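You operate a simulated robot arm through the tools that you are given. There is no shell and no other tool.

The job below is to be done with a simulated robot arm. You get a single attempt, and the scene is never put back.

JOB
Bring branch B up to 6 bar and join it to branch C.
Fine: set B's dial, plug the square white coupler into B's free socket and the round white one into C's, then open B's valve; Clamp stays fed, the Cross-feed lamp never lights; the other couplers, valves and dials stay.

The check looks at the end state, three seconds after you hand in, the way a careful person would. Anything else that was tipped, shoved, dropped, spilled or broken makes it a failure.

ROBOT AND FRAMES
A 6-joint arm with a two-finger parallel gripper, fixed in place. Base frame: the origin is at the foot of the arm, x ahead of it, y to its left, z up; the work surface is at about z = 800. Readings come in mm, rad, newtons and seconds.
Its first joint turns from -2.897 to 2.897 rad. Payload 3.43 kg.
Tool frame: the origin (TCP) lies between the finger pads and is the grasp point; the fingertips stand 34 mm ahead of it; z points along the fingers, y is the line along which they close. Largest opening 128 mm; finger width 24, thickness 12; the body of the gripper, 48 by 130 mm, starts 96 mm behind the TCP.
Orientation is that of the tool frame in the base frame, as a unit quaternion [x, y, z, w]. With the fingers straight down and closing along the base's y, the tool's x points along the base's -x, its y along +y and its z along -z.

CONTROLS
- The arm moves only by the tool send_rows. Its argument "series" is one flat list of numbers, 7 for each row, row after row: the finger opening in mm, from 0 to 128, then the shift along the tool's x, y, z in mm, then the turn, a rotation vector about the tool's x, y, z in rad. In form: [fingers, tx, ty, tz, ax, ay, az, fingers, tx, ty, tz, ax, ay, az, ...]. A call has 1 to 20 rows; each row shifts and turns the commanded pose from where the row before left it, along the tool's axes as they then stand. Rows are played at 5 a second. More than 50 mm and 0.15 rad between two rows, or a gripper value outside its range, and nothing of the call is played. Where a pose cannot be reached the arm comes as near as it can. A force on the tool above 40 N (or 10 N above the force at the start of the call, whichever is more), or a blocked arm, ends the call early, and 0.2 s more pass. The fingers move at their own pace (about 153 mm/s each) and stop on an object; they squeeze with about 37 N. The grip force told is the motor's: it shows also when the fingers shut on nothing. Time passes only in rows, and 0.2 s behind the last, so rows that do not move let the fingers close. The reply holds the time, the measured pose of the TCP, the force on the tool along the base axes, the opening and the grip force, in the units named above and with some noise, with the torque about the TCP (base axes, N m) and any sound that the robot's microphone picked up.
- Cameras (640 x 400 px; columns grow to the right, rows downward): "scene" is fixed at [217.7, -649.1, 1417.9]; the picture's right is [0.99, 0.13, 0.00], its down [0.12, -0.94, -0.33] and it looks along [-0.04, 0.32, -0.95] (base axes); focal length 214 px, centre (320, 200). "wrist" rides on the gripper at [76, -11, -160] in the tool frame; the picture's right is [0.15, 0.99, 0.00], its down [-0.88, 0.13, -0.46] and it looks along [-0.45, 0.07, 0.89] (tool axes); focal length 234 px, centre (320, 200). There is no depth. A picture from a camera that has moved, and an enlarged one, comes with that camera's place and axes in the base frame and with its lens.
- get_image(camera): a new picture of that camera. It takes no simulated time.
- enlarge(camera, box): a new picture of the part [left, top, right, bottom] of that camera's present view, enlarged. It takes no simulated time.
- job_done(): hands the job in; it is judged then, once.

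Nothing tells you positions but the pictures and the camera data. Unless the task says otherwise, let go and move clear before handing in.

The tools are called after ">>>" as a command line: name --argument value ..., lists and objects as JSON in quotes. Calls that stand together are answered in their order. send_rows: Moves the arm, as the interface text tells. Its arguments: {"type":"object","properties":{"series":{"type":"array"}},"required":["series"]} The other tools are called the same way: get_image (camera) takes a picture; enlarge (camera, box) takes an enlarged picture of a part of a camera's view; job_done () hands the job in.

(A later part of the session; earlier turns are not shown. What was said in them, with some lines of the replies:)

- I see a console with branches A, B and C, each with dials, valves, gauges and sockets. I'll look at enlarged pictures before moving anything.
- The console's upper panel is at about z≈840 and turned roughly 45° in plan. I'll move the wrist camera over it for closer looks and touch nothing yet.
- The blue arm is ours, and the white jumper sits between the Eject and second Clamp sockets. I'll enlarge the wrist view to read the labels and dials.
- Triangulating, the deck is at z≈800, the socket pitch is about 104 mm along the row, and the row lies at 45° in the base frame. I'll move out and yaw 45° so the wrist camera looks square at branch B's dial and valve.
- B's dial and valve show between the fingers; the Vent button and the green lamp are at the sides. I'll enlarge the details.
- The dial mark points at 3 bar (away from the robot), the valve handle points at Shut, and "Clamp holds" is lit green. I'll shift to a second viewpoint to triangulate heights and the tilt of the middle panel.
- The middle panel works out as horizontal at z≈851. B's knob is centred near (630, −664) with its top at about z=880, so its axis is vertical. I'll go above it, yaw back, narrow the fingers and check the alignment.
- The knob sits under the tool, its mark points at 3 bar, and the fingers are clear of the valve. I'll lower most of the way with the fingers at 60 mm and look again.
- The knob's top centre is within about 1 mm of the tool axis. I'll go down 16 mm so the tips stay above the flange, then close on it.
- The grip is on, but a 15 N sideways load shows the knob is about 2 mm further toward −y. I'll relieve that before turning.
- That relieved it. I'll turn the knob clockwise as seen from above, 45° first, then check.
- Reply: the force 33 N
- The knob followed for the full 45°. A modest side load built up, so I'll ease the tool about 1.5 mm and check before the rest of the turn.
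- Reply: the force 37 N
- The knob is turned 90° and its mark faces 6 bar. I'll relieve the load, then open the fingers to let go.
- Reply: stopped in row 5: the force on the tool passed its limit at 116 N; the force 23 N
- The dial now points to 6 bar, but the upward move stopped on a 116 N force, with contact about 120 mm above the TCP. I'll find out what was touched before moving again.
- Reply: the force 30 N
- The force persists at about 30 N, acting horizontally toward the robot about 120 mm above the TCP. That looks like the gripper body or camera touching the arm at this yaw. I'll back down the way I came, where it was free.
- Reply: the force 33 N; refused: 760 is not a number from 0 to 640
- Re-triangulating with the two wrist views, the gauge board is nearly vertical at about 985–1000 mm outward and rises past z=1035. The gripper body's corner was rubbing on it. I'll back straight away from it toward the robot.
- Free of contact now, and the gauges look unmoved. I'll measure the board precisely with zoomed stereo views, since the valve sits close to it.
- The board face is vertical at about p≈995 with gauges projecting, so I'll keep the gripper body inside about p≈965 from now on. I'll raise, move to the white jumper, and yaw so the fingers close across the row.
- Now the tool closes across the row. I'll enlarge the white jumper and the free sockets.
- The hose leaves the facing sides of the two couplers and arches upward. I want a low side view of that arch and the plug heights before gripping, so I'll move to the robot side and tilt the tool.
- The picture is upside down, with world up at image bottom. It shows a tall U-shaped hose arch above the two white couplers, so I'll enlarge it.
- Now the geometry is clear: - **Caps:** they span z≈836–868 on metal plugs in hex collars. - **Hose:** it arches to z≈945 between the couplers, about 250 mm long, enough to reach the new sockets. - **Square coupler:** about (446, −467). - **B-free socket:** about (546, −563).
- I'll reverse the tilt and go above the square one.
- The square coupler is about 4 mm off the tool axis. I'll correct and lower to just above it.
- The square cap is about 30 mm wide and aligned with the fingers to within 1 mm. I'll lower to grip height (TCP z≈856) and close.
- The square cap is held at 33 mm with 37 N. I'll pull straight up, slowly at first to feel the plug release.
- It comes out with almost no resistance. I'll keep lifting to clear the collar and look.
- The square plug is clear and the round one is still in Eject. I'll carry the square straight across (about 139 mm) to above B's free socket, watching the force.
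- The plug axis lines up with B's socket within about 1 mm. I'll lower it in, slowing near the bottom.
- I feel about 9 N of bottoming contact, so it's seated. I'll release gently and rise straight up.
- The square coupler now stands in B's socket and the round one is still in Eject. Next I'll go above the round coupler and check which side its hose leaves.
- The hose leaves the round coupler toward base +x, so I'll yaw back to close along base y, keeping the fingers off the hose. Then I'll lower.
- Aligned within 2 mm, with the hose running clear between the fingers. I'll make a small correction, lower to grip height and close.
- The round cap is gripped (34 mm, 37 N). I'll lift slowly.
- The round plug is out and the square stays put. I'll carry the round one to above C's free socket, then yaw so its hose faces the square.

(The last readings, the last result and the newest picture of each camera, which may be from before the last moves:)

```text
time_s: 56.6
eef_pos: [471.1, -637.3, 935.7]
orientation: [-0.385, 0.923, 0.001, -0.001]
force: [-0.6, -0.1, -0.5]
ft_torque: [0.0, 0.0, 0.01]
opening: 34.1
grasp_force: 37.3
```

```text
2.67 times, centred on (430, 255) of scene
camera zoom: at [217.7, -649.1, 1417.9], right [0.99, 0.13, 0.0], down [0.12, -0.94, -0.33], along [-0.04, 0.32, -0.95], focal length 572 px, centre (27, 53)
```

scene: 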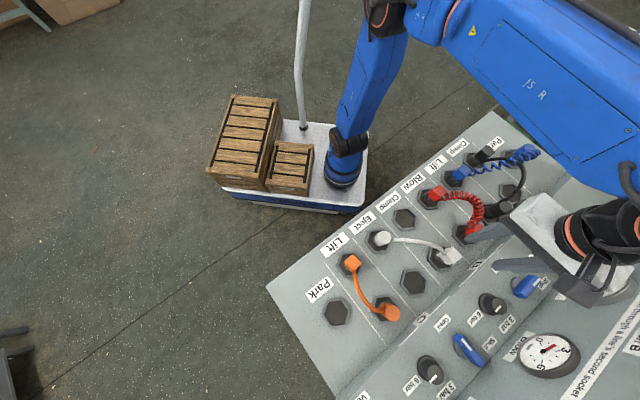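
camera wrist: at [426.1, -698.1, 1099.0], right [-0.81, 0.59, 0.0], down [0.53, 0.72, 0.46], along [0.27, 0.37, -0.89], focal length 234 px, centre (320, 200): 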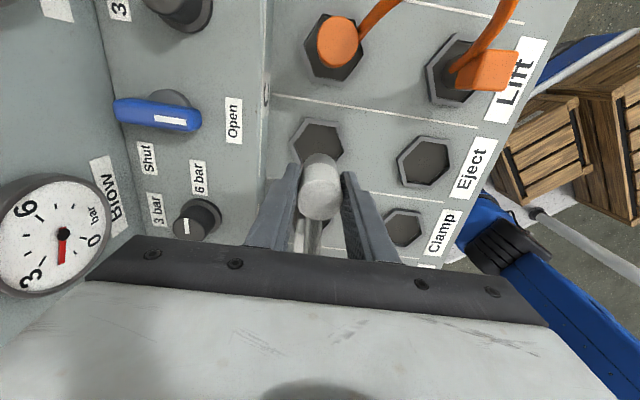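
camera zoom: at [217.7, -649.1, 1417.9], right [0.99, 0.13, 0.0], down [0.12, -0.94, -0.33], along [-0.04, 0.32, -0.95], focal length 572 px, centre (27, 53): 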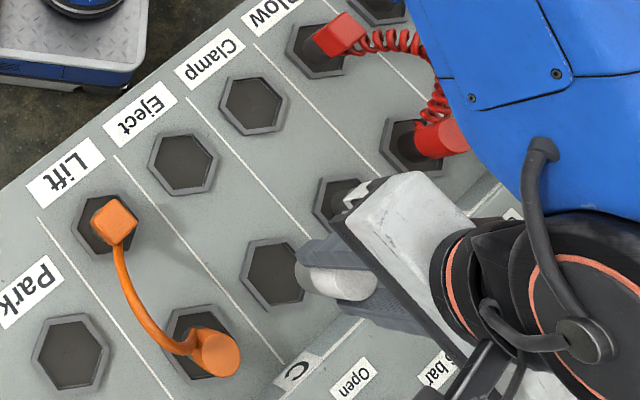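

Same alignment picture as for the square, so it's centred. I'll lower the round plug into C's socket.

>>> send_rows --series '[24, 0, 0, 15, 0, 0, 0, 24, 0, 0, 20, 0, 0, 0, 24, 0, 0, 20, 0, 0, 0, 24, 0, 0, 12, 0, 0, 0, 24, 0, 0, 4, 0, 0, 0, 24, 0, 0, 3, 0, 0, 0, 24, 0, 0, 2, 0, 0, 0, 24, 0, 0, 1, 0, 0, 0, 24, 0, 0, 1, 0, 0, 0, 24, 0, 0, 1, 0, 0, 0, 24, 0, 0, 0, 0, 0, 0]'

>>> enlarge --camera "wrist" --box '[220, 100, 420, 230]'

>>> enlarge --camera "scene" --box '[330, 180, 530, 330]'

```text
time_s: 59.0
eef_pos: [470.6, -634.7, 858.3]
orientation: [-0.385, 0.923, 0.001, 0.0]
force: [0.2, -0.1, -1.5]
ft_torque: [-0.02, 0.0, 0.01]
opening: 34.1
grasp_force: 36.7
```

```text
3.08 times, centred on (320, 165) of wrist
camera zoom: at [426.1, -697.2, 1020.0], right [-0.8, 0.59, 0.0], down [0.53, 0.72, 0.46], along [0.27, 0.37, -0.89], focal length 720 px, centre (320, 308)
```

zoom: 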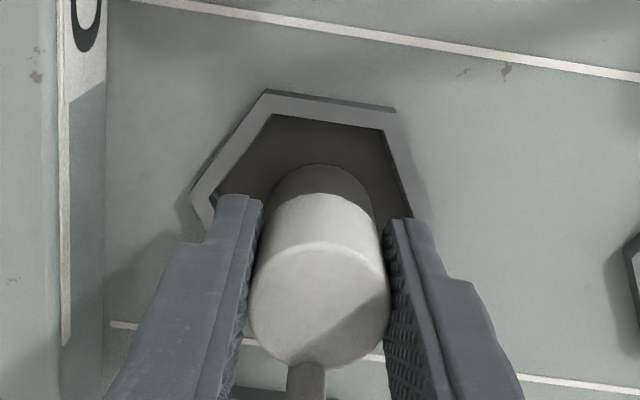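

```text
2.67 times, centred on (430, 255) of scene
camera zoom: at [217.7, -649.1, 1417.9], right [0.99, 0.13, 0.0], down [0.12, -0.94, -0.33], along [-0.04, 0.32, -0.95], focal length 572 px, centre (27, 53)
```

zoom: 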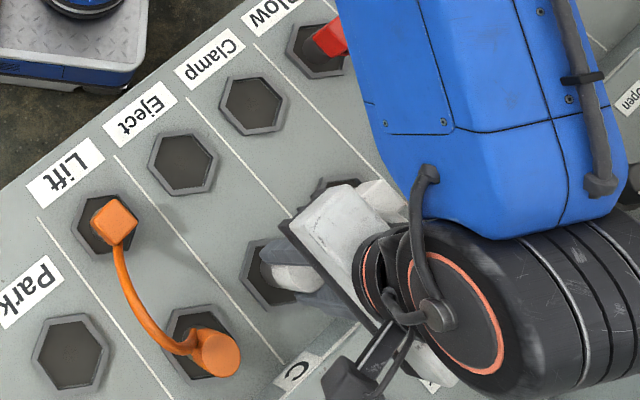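

>>> send_rows --series '[24, 0, 0, 0.7, 0, 0, 0, 24, 0, 0, 0.6, 0, 0, 0, 24, 0, 0, 0, 0, 0, 0]'

```text
time_s: 59.8
eef_pos: [471.8, -636.6, 856.4]
orientation: [-0.385, 0.923, 0.001, 0.0]
force: [0.0, 1.8, 2.0]
ft_torque: [0.01, 0.04, 0.0]
opening: 34.0
grasp_force: 36.6
```

>>> send_rows --series '[24, 0, 0, 0.6, 0, 0, 0, 24, 0, 0, 0, 0, 0, 0]'

```text
time_s: 60.4
eef_pos: [470.4, -635.7, 856.5]
orientation: [-0.384, 0.923, 0.0, 0.0]
force: [2.2, 2.0, 8.7]
ft_torque: [0.13, -0.13, 0.0]
opening: 34.1
grasp_force: 37.1
```

The round plug has bottomed with about 9 N, the same as the square did. I'll release it and rise.

>>> send_rows --series '[42, 0, 0, 0, 0, 0, 0, 52, 0, 0, 0, 0, 0, 0, 58, 0, 0, 0, 0, 0, 0, 58, 0, 0, -10, 0, 0, 0, 58, 0, 0, -20, 0, 0, 0, 58, 0, 0, -30, 0, 0, 0, 58, 0, 0, -40, 0, 0, 0, 58, 0, 0, -45, 0, 0, 0]'

>>> get_image --camera "wrist"

>>> get_image --camera "scene"

```text
time_s: 62.2
eef_pos: [469.9, -636.0, 1001.6]
orientation: [-0.384, 0.923, 0.0, 0.0]
force: [0.8, -0.3, -0.6]
ft_torque: [0.02, 0.02, 0.0]
opening: 57.9
grasp_force: 0.1
```

```text
taken
camera wrist: at [424.5, -696.8, 1163.2], right [-0.8, 0.59, 0.0], down [0.53, 0.72, 0.46], along [0.27, 0.37, -0.89], focal length 234 px, centre (320, 200)
```

wrist: 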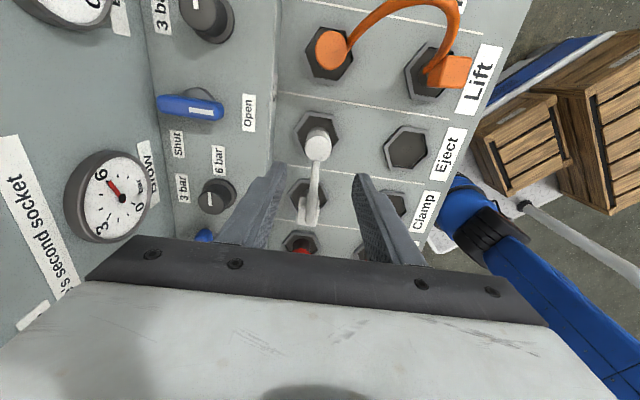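

```text
taken
```

scene: 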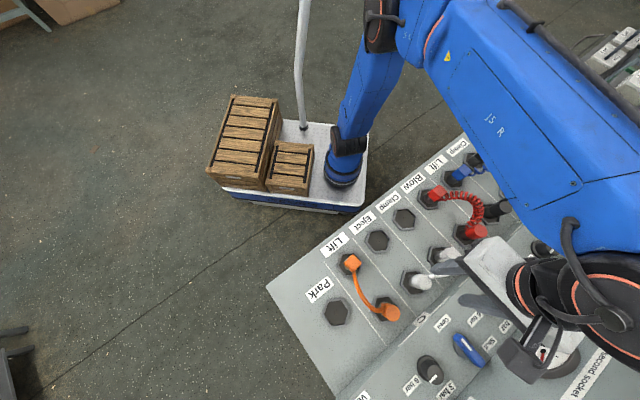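

Both white couplers stand in their sockets. The Blow gauge has jumped to 6 bar, which confirms the C–B link through the jumper. Now I'll go look at B's valve from a pose that keeps clear of the gauge board.

>>> send_rows --series '[58, 0, 0, -40, 0, 0, 0, 58, 0, 0, 0, 0, 0, 0.131, 58, 0, 0, 0, 0, 0, 0.131, 58, 0, 0, 0, 0, 0, 0.131, 58, 0, 0, 0, 0, 0, 0.131, 58, 0, 0, 0, 0, 0, 0.131, 58, 0, 0, 0, 0, 0, 0.131, 58, 0, 0, 0, 0, 0, 0.131, 58, 0, 0, 0, 0, 0, 0.131, 58, 0, 0, 0, 0, 0, 0.131, 58, 0, 0, 0, 0, 0, 0.131, 58, 0, 0, 0, 0, 0, 0.131, 58, 0, 0, 0, 0, 0, 0.13, 58, -14.8, 37.2, 0, 0, 0, 0, 58, -14.8, 37.2, 0, 0, 0, 0, 58, -14.8, 37.2, 0, 0, 0, 0, 58, -14.8, 37.2, 0, 0, 0, 0, 58, -14.8, 37, 0, 0, 0, 0]'

>>> get_image --camera "wrist"

>>> enlarge --camera "wrist" --box '[240, 140, 420, 250]'

>>> enlarge --camera "wrist" --box '[100, 0, 340, 150]'

```text
time_s: 66.0
eef_pos: [654.7, -556.8, 1040.2]
orientation: [0.383, 0.924, 0.0, -0.001]
force: [-0.3, 0.5, 0.6]
ft_torque: [-0.05, -0.03, 0.0]
opening: 57.8
grasp_force: 0.0
```

```text
taken
camera wrist: at [593.3, -511.1, 1200.7], right [0.6, 0.8, 0.0], down [0.72, -0.53, 0.45], along [0.37, -0.27, -0.89], focal length 234 px, centre (320, 200)
```

wrist: 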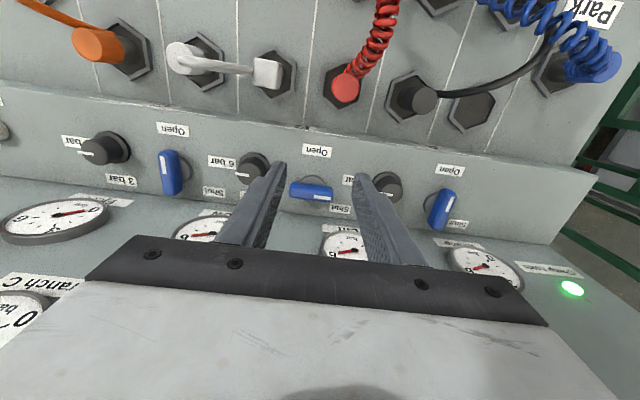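

```text
3.56 times, centred on (330, 195) of wrist
camera zoom: at [593.3, -511.1, 1200.7], right [0.6, 0.8, 0.0], down [0.72, -0.53, 0.45], along [0.37, -0.27, -0.89], focal length 833 px, centre (284, 218)
```

zoom: 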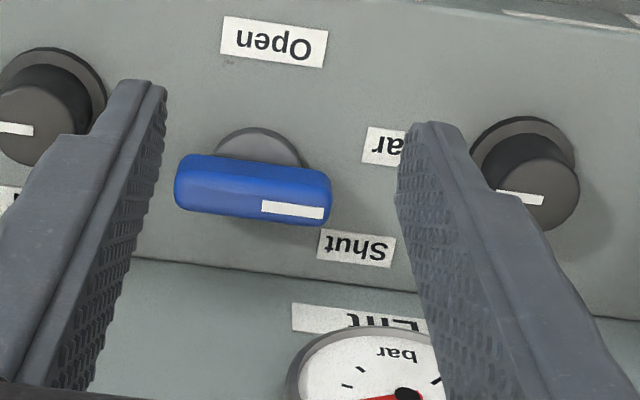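

```text
2.67 times, centred on (220, 75) of wrist
camera zoom: at [593.3, -511.1, 1200.7], right [0.6, 0.8, 0.0], down [0.72, -0.53, 0.45], along [0.37, -0.27, -0.89], focal length 624 px, centre (587, 533)
```

zoom: 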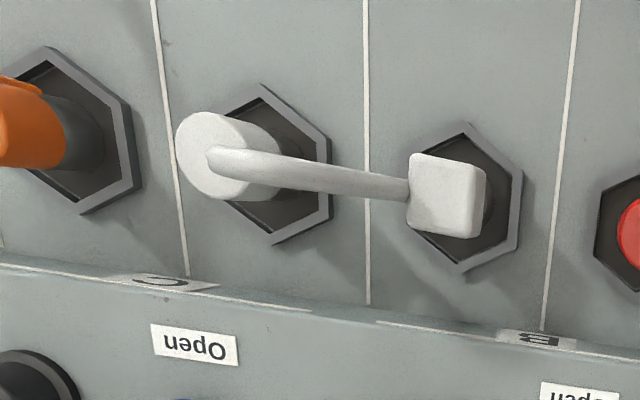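

Everything reads as expected so far: Clamp holds is green, B's dial is at 6 bar, and the jumper spans C–B. B's valve pivot is at about (708, −612) with the handle top near z≈887. I'll tilt the tool about 14° so the body leans away from the board, close the fingers and approach the handle's near end.

>>> send_rows --series '[30, 0, 0, 0, 0, -0.125, 0, 0, 0, 0, 0, 0, -0.125, 0, 0, 0, -7, 20, 0, 0, 0, 0, 0, -7, 25, 0, 0, 0, 0, 0, -7, 25, 0, 0, 0, 0, 0, -8, 25, 0, 0, 0, 0, 0, 0, 0, 0, 0, 0]'

>>> get_image --camera "wrist"

>>> enlarge --camera "wrist" --box '[240, 120, 440, 245]'

>>> enlarge --camera "scene" --box '[600, 170, 640, 370]'

```text
time_s: 67.6
eef_pos: [651.7, -594.9, 949.8]
orientation: [0.378, 0.917, -0.048, 0.115]
force: [0.0, -1.3, 0.5]
ft_torque: [-0.01, 0.01, 0.02]
opening: 0.2
grasp_force: 33.5
```

```text
taken
camera wrist: at [563.3, -522.8, 1087.2], right [0.6, 0.8, -0.04], down [0.62, -0.43, 0.66], along [0.51, -0.42, -0.75], focal length 234 px, centre (320, 200)
```

wrist: 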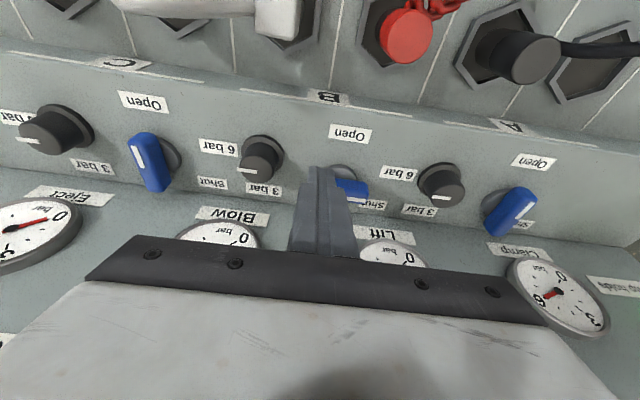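

```text
3.20 times, centred on (340, 182) of wrist
camera zoom: at [563.3, -522.8, 1087.2], right [0.6, 0.8, -0.04], down [0.62, -0.43, 0.66], along [0.51, -0.42, -0.75], focal length 749 px, centre (256, 256)
```

zoom: 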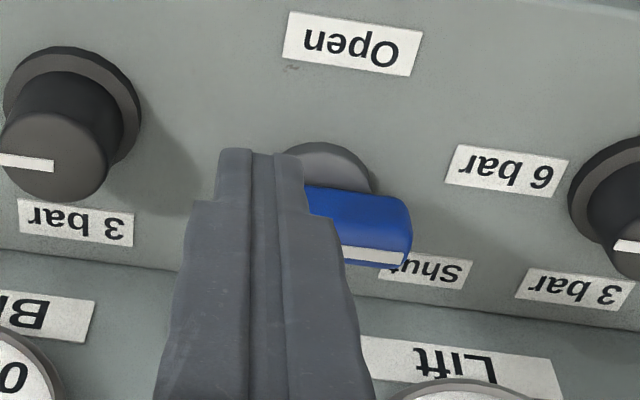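

```text
2.00 times, centred on (620, 270) of scene
camera zoom: at [217.7, -649.1, 1417.9], right [0.99, 0.13, 0.0], down [0.12, -0.94, -0.33], along [-0.04, 0.32, -0.95], focal length 429 px, centre (-280, 60)
```

zoom: 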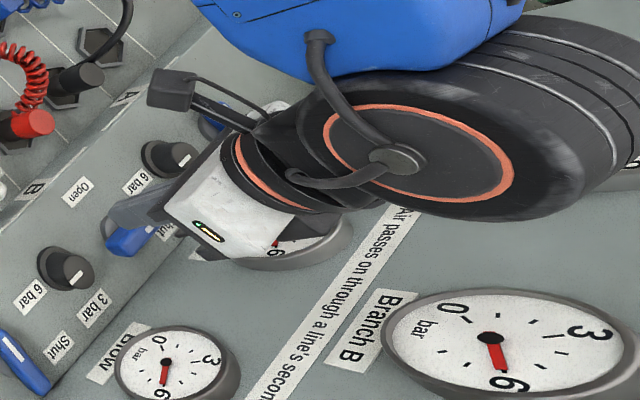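

The Branch B gauge is intact and reads 6. The closed fingers are on the robot side of the handle's near end, so I'll lower the last 48 mm.

>>> send_rows --series '[0, 0, 0, 18, 0, 0, 0, 0, 0, 0, 16, 0, 0, 0, 0, 0, 0, 14, 0, 0, 0, 0, 0, 0, 0, 0, 0, 0]'

>>> enlarge --camera "wrist" --box '[240, 120, 440, 245]'

>>> enlarge --camera "scene" --box '[460, 200, 620, 340]'

```text
time_s: 68.6
eef_pos: [660.3, -603.8, 902.8]
orientation: [0.379, 0.917, -0.047, 0.115]
force: [0.1, 0.4, -0.1]
ft_torque: [-0.01, -0.01, -0.01]
opening: 0.0
grasp_force: 33.1
```

```text
3.20 times, centred on (340, 182) of wrist
camera zoom: at [571.8, -531.5, 1040.5], right [0.6, 0.8, -0.04], down [0.62, -0.43, 0.66], along [0.51, -0.42, -0.75], focal length 749 px, centre (256, 256)
```

zoom: 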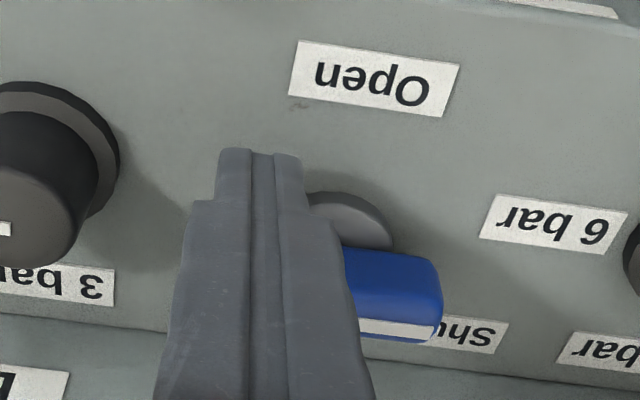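

```text
2.86 times, centred on (540, 270) of scene
camera zoom: at [217.7, -649.1, 1417.9], right [0.99, 0.13, 0.0], down [0.12, -0.94, -0.33], along [-0.04, 0.32, -0.95], focal length 613 px, centre (-309, 0)
```

zoom: 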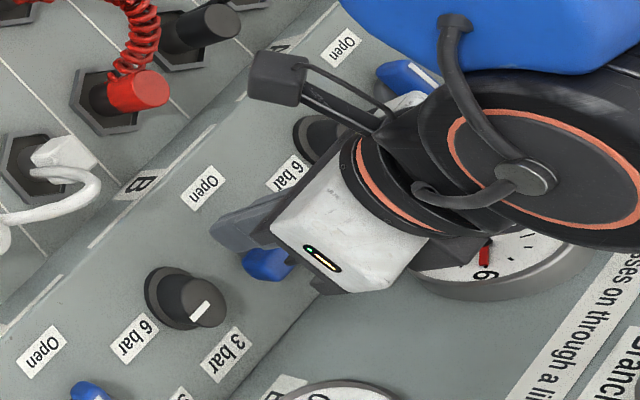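

Now I'll push the near end of the handle toward the board, keeping the height constant and watching the force.

>>> send_rows --series '[0, -3.88, 0, 0.99, 0, 0, 0, 0, -3.88, 0, 0.99, 0, 0, 0, 0, -3.88, 0, 0.99, 0, 0, 0, 0, -3.88, 0, 0.99, 0, 0, 0, 0, -3.88, 0, 0.99, 0, 0, 0, 0, 0, 0, 0, 0, 0, 0]'

>>> enlarge --camera "wrist" --box '[240, 120, 440, 245]'

```text
time_s: 70.0
eef_pos: [674.8, -615.8, 901.5]
orientation: [0.379, 0.917, -0.047, 0.113]
force: [-11.6, -4.6, -0.8]
ft_torque: [-0.17, 0.36, -0.17]
opening: 0.1
grasp_force: 32.4
```

```text
3.20 times, centred on (340, 182) of wrist
camera zoom: at [586.3, -545.4, 1040.7], right [0.6, 0.8, -0.04], down [0.62, -0.43, 0.66], along [0.51, -0.42, -0.75], focal length 749 px, centre (256, 256)
```

zoom: 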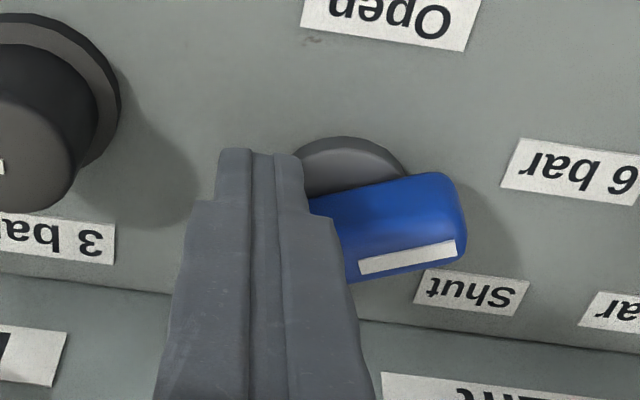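

The handle is turning the right way, with the mark swinging toward Open. I'll continue.

>>> send_rows --series '[0, -3.88, 0, 0.99, 0, 0, 0, 0, -3.88, 0, 0.99, 0, 0, 0, 0, -3.88, 0, 0.99, 0, 0, 0, 0, 0, 0, 0, 0, 0, 0]'

>>> enlarge --camera "wrist" --box '[240, 120, 440, 245]'

```text
time_s: 71.0
eef_pos: [683.9, -624.8, 904.1]
orientation: [0.379, 0.917, -0.047, 0.115]
force: [0.4, 0.2, -0.1]
ft_torque: [0.0, 0.01, -0.02]
opening: 0.0
grasp_force: 33.7
```

```text
3.20 times, centred on (340, 182) of wrist
camera zoom: at [596.0, -553.1, 1041.3], right [0.6, 0.8, -0.04], down [0.62, -0.43, 0.66], along [0.51, -0.42, -0.75], focal length 749 px, centre (256, 256)
```

zoom: 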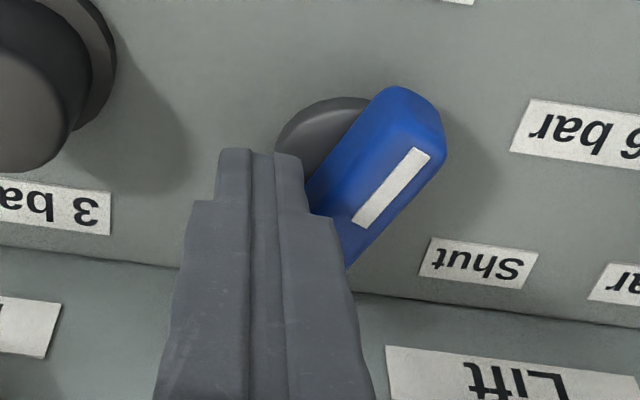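

The handle is now about 55° round and the fingers are free. I'll retract, open, straddle the handle across its centre, and squeeze along the row so the pads bring it exactly in line with Open.

>>> send_rows --series '[0, 0, 0, -20, 0, 0, 0, 0, 0, 0, -30, 0, 0, 0, 40, 0, 13.2, 0, 0, 0, 0, 84, 0, 13.3, 0, 0, 0, 0, 84, 0, 0, 0, 0, 0, 0]'

>>> enlarge --camera "wrist" --box '[220, 100, 420, 235]'

```text
time_s: 72.2
eef_pos: [692.8, -597.7, 950.9]
orientation: [0.379, 0.917, -0.047, 0.116]
force: [0.8, 0.3, 0.7]
ft_torque: [0.06, 0.0, 0.0]
opening: 84.2
grasp_force: 0.0
```

```text
2.96 times, centred on (320, 168) of wrist
camera zoom: at [605.6, -525.5, 1088.9], right [0.6, 0.8, -0.04], down [0.62, -0.43, 0.66], along [0.51, -0.42, -0.75], focal length 694 px, centre (320, 296)
```

zoom: 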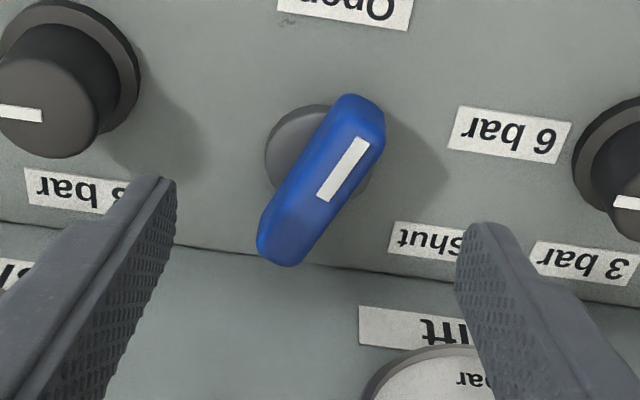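

>>> send_rows --series '[84, 0, 1, 18, 0, 0, 0, 84, 0, 0, 18, 0, 0, 0, 84, 0, 0, 14, 0, 0, 0, 84, 0, 0, 0, 0, 0, 0]'

>>> enlarge --camera "wrist" --box '[220, 110, 420, 245]'

```text
time_s: 73.2
eef_pos: [700.5, -603.7, 901.7]
orientation: [0.379, 0.917, -0.047, 0.115]
force: [0.8, 1.0, -0.9]
ft_torque: [0.01, 0.0, -0.01]
opening: 83.9
grasp_force: 0.1
```

```text
2.96 times, centred on (320, 178) of wrist
camera zoom: at [613.8, -532.6, 1040.2], right [0.6, 0.8, -0.04], down [0.62, -0.43, 0.66], along [0.51, -0.42, -0.75], focal length 694 px, centre (320, 267)
```

zoom: 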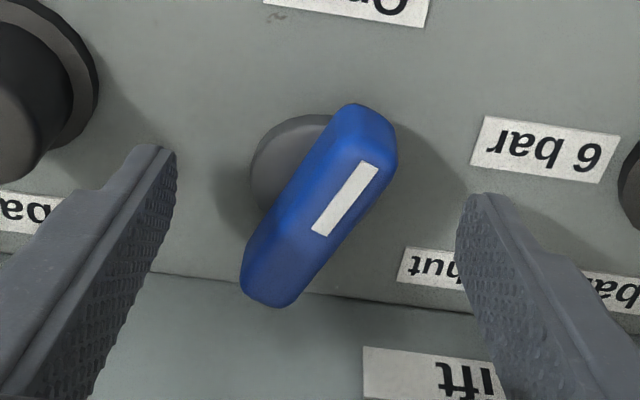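

>>> send_rows --series '[56, 0, 0, 0, 0, 0, 0, 46, 0, 0, 0, 0, 0, 0, 38, 0, 0, 0, 0, 0, 0, 30, 0, 0, 0, 0, 0, 0, 24, 0, 0, 0, 0, 0, 0, 14, 0, 0, 0, 0, 0, 0, 14, 0, 0, 0, 0, 0, 0, 14, 0, 0, 0, 0, 0, 0]'

>>> enlarge --camera "wrist" --box '[220, 110, 420, 245]'

```text
time_s: 75.0
eef_pos: [700.5, -606.2, 902.6]
orientation: [0.379, 0.917, -0.048, 0.114]
force: [-7.6, -14.5, 0.2]
ft_torque: [-0.6, 0.03, -0.26]
opening: 19.8
grasp_force: 44.6
```

```text
2.96 times, centred on (320, 178) of wrist
camera zoom: at [613.2, -533.5, 1040.3], right [0.6, 0.8, -0.04], down [0.62, -0.43, 0.66], along [0.51, -0.42, -0.75], focal length 694 px, centre (320, 267)
```

zoom: 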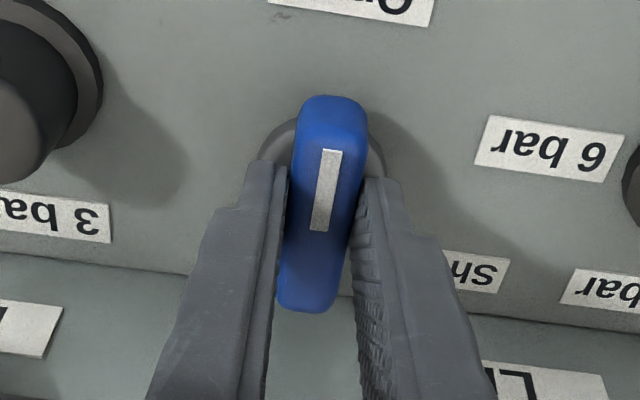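

The handle is now squarely along the Open direction, with its mark toward "Open". I'll relieve the small side load, release and retract.

>>> send_rows --series '[14, 0, -1.5, 0, 0, 0, 0, 14, 0, 0, 0, 0, 0, 0]'

>>> send_rows --series '[40, 0, 0, 0, 0, 0, 0, 60, 0, 0, 0, 0, 0, 0, 60, 0, 0, -15, 0, 0, 0, 60, 0, 0, -30, 0, 0, 0, 60, 0, 0, -40, 0, 0, 0, 60, 0, 0, -40, 0, 0, 0]'

>>> get_image --camera "wrist"

>>> enlarge --camera "wrist" --box '[200, 80, 440, 235]'

>>> get_image --camera "scene"

```text
time_s: 75.6
eef_pos: [700.7, -606.3, 901.6]
orientation: [0.378, 0.917, -0.047, 0.115]
force: [-1.2, -2.6, 1.8]
ft_torque: [-0.3, -0.25, -0.23]
opening: 19.8
grasp_force: 44.8
```

```text
time_s: 77.0
eef_pos: [678.6, -584.5, 1023.3]
orientation: [0.379, 0.917, -0.047, 0.114]
force: [0.3, -0.5, 0.0]
ft_torque: [0.04, 0.03, -0.03]
opening: 60.2
grasp_force: 0.1
```

```text
taken
camera wrist: at [591.8, -513.0, 1162.0], right [0.6, 0.8, -0.04], down [0.62, -0.43, 0.66], along [0.51, -0.42, -0.75], focal length 234 px, centre (320, 200)
```

wrist: 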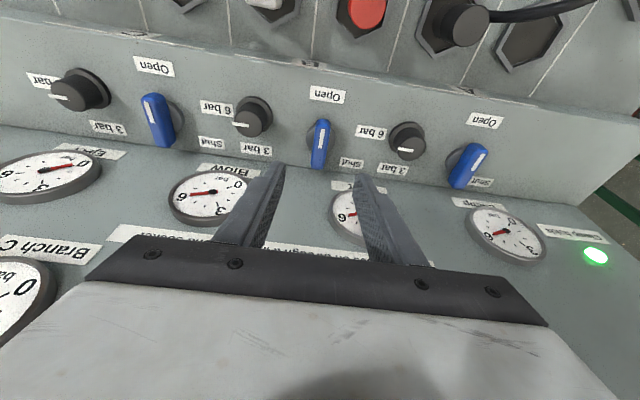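

```text
2.58 times, centred on (320, 158) of wrist
camera zoom: at [591.8, -513.0, 1162.0], right [0.6, 0.8, -0.04], down [0.62, -0.43, 0.66], along [0.51, -0.42, -0.75], focal length 604 px, centre (320, 310)
```

zoom: 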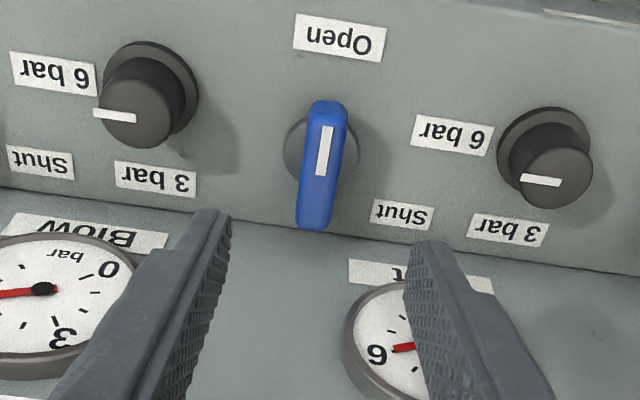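

```text
taken
```

scene: 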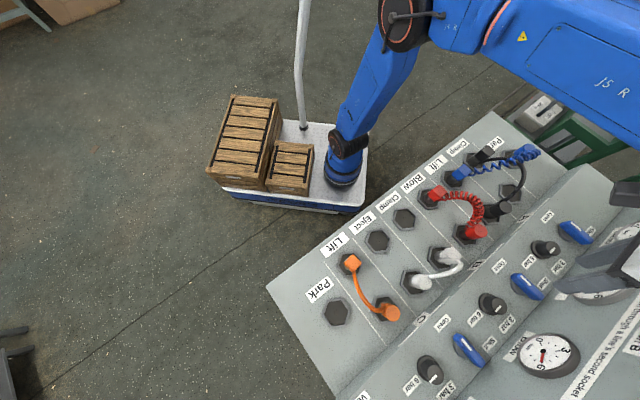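

B's valve now matches A and C, all with their marks toward Open. The Blow, Lift and Clamp gauges read 6 and Clamp holds is green. I'll back well clear and verify all lamps and the couplers.

>>> send_rows --series '[60, 0, 0, -30, 0, 0, 0, 60, 0, 0, -40, 0, 0, 0, 60, 0, 0, 0, 0, 0.125, 0, 60, 0, 0, 0, 0, 0.125, 0, 60, 40, 0, -10, 0, 0, 0, 60, 45, 0, -10, 0, 0, 0, 60, 45, -20, 0, 0, 0, 0, 60, 45, -20, 0, 0, 0, 0, 60, 0, 0, 0, 0, 0, 0]'

>>> get_image --camera "wrist"

>>> get_image --camera "scene"

>>> enlarge --camera "scene" --box '[560, 200, 640, 400]'

>>> enlarge --camera "scene" --box '[300, 380, 640, 400]'

```text
time_s: 79.0
eef_pos: [515.2, -476.9, 1109.7]
orientation: [0.382, 0.924, 0.0, -0.001]
force: [0.0, -0.6, -0.1]
ft_torque: [-0.01, 0.0, 0.01]
opening: 60.0
grasp_force: 0.1
```

```text
taken
camera wrist: at [453.3, -431.6, 1271.7], right [0.59, 0.8, 0.0], down [0.72, -0.53, 0.45], along [0.37, -0.27, -0.89], focal length 234 px, centre (320, 200)
```

wrist: 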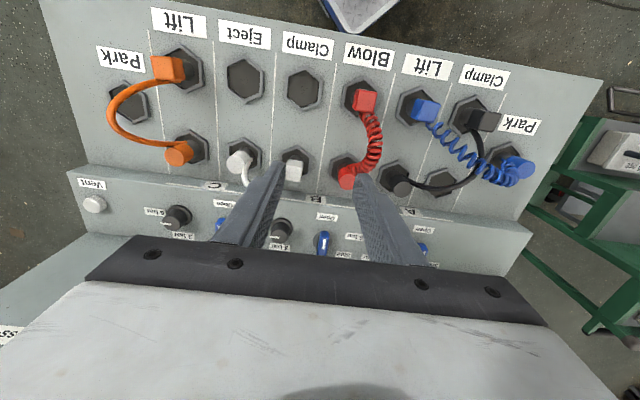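

```text
taken
```

scene: 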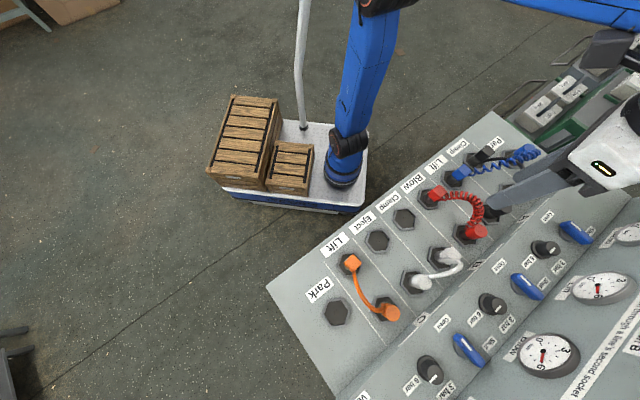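

```text
2.00 times, centred on (600, 300) of scene
camera zoom: at [217.7, -649.1, 1417.9], right [0.99, 0.13, 0.0], down [0.12, -0.94, -0.33], along [-0.04, 0.32, -0.95], focal length 429 px, centre (-240, 0)
```

zoom: 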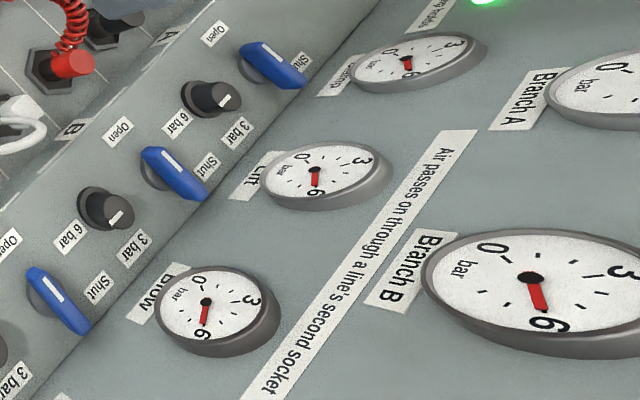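

```text
1.88 times, centred on (470, 390) of scene
camera zoom: at [217.7, -649.1, 1417.9], right [0.99, 0.13, 0.0], down [0.12, -0.94, -0.33], along [-0.04, 0.32, -0.95], focal length 404 px, centre (38, -158)
```

zoom: 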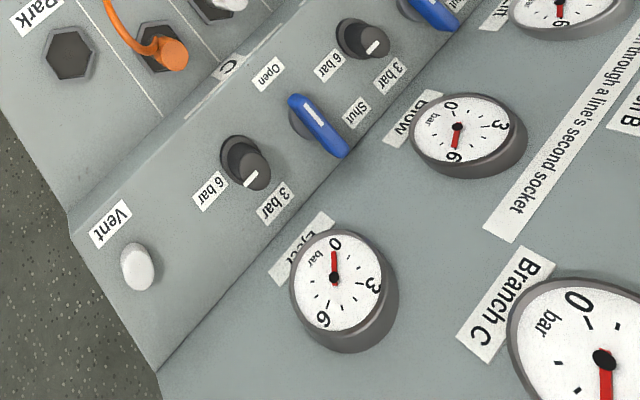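

All three branch gauges read 6 and the other dials and valves look unchanged. I'll check the Cross-feed lamp and take a close look at the plugged couplers.

>>> enlarge --camera "scene" --box '[440, 398, 640, 400]'

>>> enlarge --camera "scene" --box '[240, 398, 640, 400]'

>>> enlarge --camera "scene" --box '[380, 220, 500, 310]'

>>> enlarge --camera "wrist" --box '[60, 40, 340, 210]'

```text
3.20 times, centred on (540, 399) of scene
camera zoom: at [217.7, -649.1, 1417.9], right [0.99, 0.13, 0.0], down [0.12, -0.94, -0.33], along [-0.04, 0.32, -0.95], focal length 686 px, centre (-384, -437)
```

zoom: 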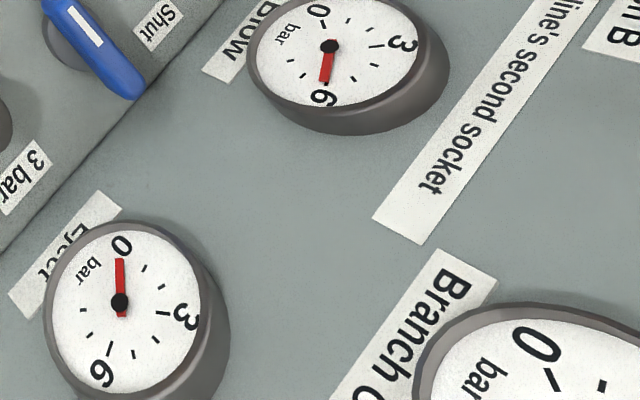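

```text
1.60 times, centred on (440, 399) of scene
camera zoom: at [217.7, -649.1, 1417.9], right [0.99, 0.13, 0.0], down [0.12, -0.94, -0.33], along [-0.04, 0.32, -0.95], focal length 343 px, centre (128, -118)
```

zoom: 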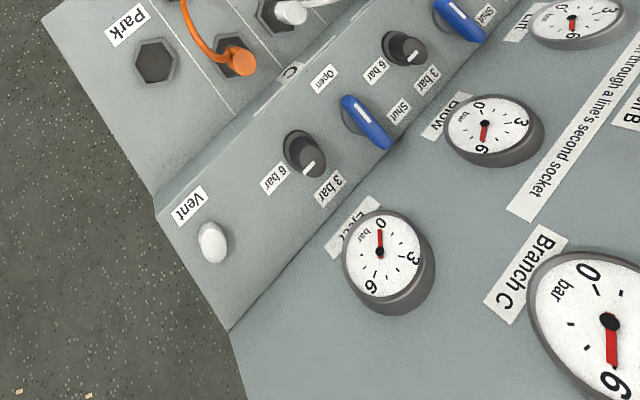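

```text
4.44 times, centred on (440, 265) of scene
camera zoom: at [217.7, -649.1, 1417.9], right [0.99, 0.13, 0.0], down [0.12, -0.94, -0.33], along [-0.04, 0.32, -0.95], focal length 953 px, centre (-213, -89)
```

zoom: 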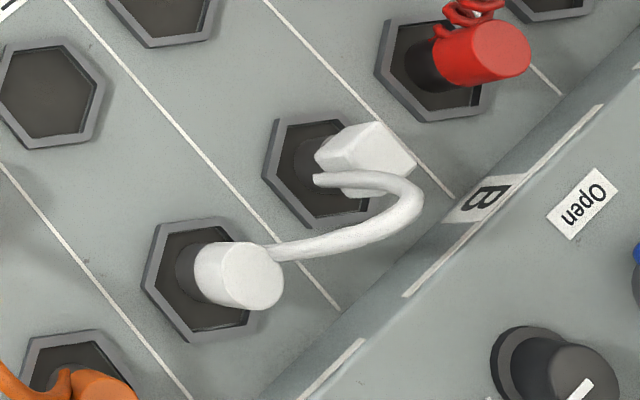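

```text
2.29 times, centred on (200, 125) of wrist
camera zoom: at [453.3, -431.6, 1271.7], right [0.59, 0.8, 0.0], down [0.72, -0.53, 0.45], along [0.37, -0.27, -0.89], focal length 535 px, centre (594, 371)
```

zoom: 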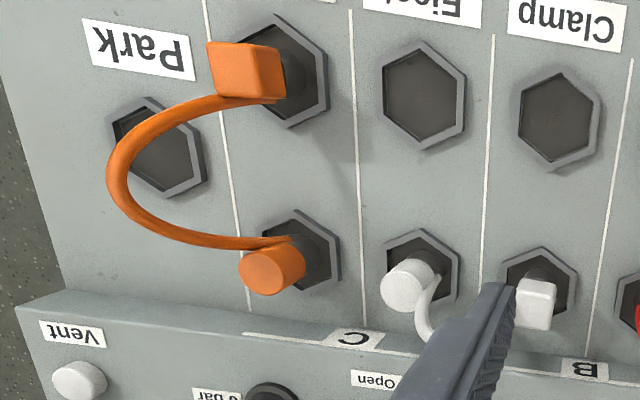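

>>> enlarge --camera "wrist" --box '[0, 200, 2, 400]'

>>> enlarge --camera "wrist" --box '[440, 180, 640, 340]'

>>> enlarge --camera "wrist" --box '[320, 40, 560, 210]'

```text
2.00 times, centred on (1, 300) of wrist
camera zoom: at [453.3, -431.6, 1271.7], right [0.59, 0.8, 0.0], down [0.72, -0.53, 0.45], along [0.37, -0.27, -0.89], focal length 468 px, centre (958, 0)
```

zoom: 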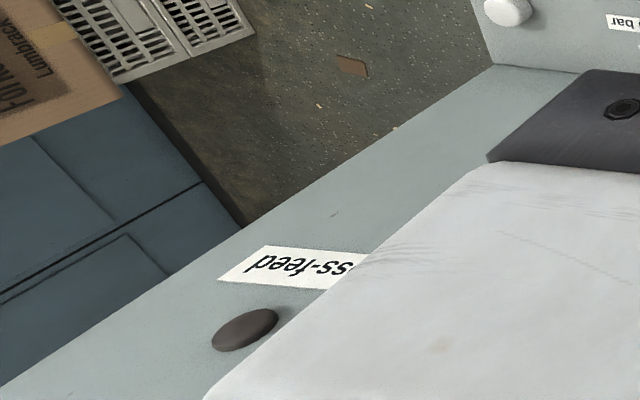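

```text
2.50 times, centred on (540, 260) of wrist
camera zoom: at [453.3, -431.6, 1271.7], right [0.59, 0.8, 0.0], down [0.72, -0.53, 0.45], along [0.37, -0.27, -0.89], focal length 585 px, centre (-230, 50)
```

zoom: 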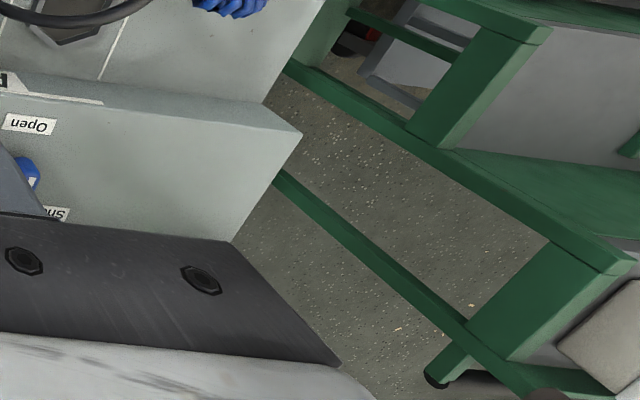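

```text
2.35 times, centred on (440, 125) of wrist
camera zoom: at [453.3, -431.6, 1271.7], right [0.59, 0.8, 0.0], down [0.72, -0.53, 0.45], along [0.37, -0.27, -0.89], focal length 551 px, centre (38, 376)
```

zoom: 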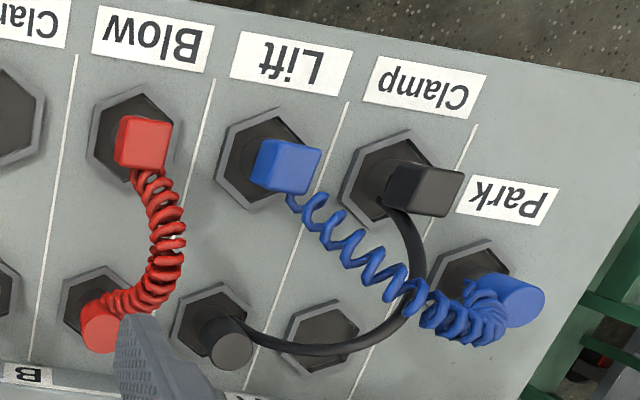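

The state at hand-in:
- **Branch B:** its dial points to 6 bar, its valve is open, and the Branch B gauge reads 6.
- **Couplers:** the square white one is in B's free socket and the round one is in C's.
- **Lamps:** Cross-feed is dark now, the one time I looked at it, and Clamp holds was green just after the valve opened.
- **Everything else:** the other couplers, valves and dials look unmoved, and the gauge board shows no damage where the gripper rubbed it.

The arm has let go and stands clear, so I'm handing the job in.

>>> job_done

```text
The job is handed in.
```

I set B's dial to 6 bar and plugged the square white coupler into B's free socket and the round one into C's. Then I opened B's valve and handed the job in. I have no verdict from the check.

- **Pressures:** the Branch A, B and C gauges and the Clamp, Lift and Blow gauges all read 6 bar. Eject now reads 0, because the white jumper was what fed it.
- **Lamps:** Clamp holds was green each time I looked, most recently just after B's valve opened. I only checked the Cross-feed lamp once, at the end, and it was dark; I did not watch it throughout.
- **Contact with the gauge board:** while rising from B's dial, the gripper body pressed against the board, with a force peak of 116 N, and rubbed it until I backed off. I had misjudged how upright the board stands. Afterwards the gauges looked undamaged and read normally.
- **Other parts:** the other couplers, valves and dials looked unmoved in the final pictures. The arm had let go and stood clear at hand-in.
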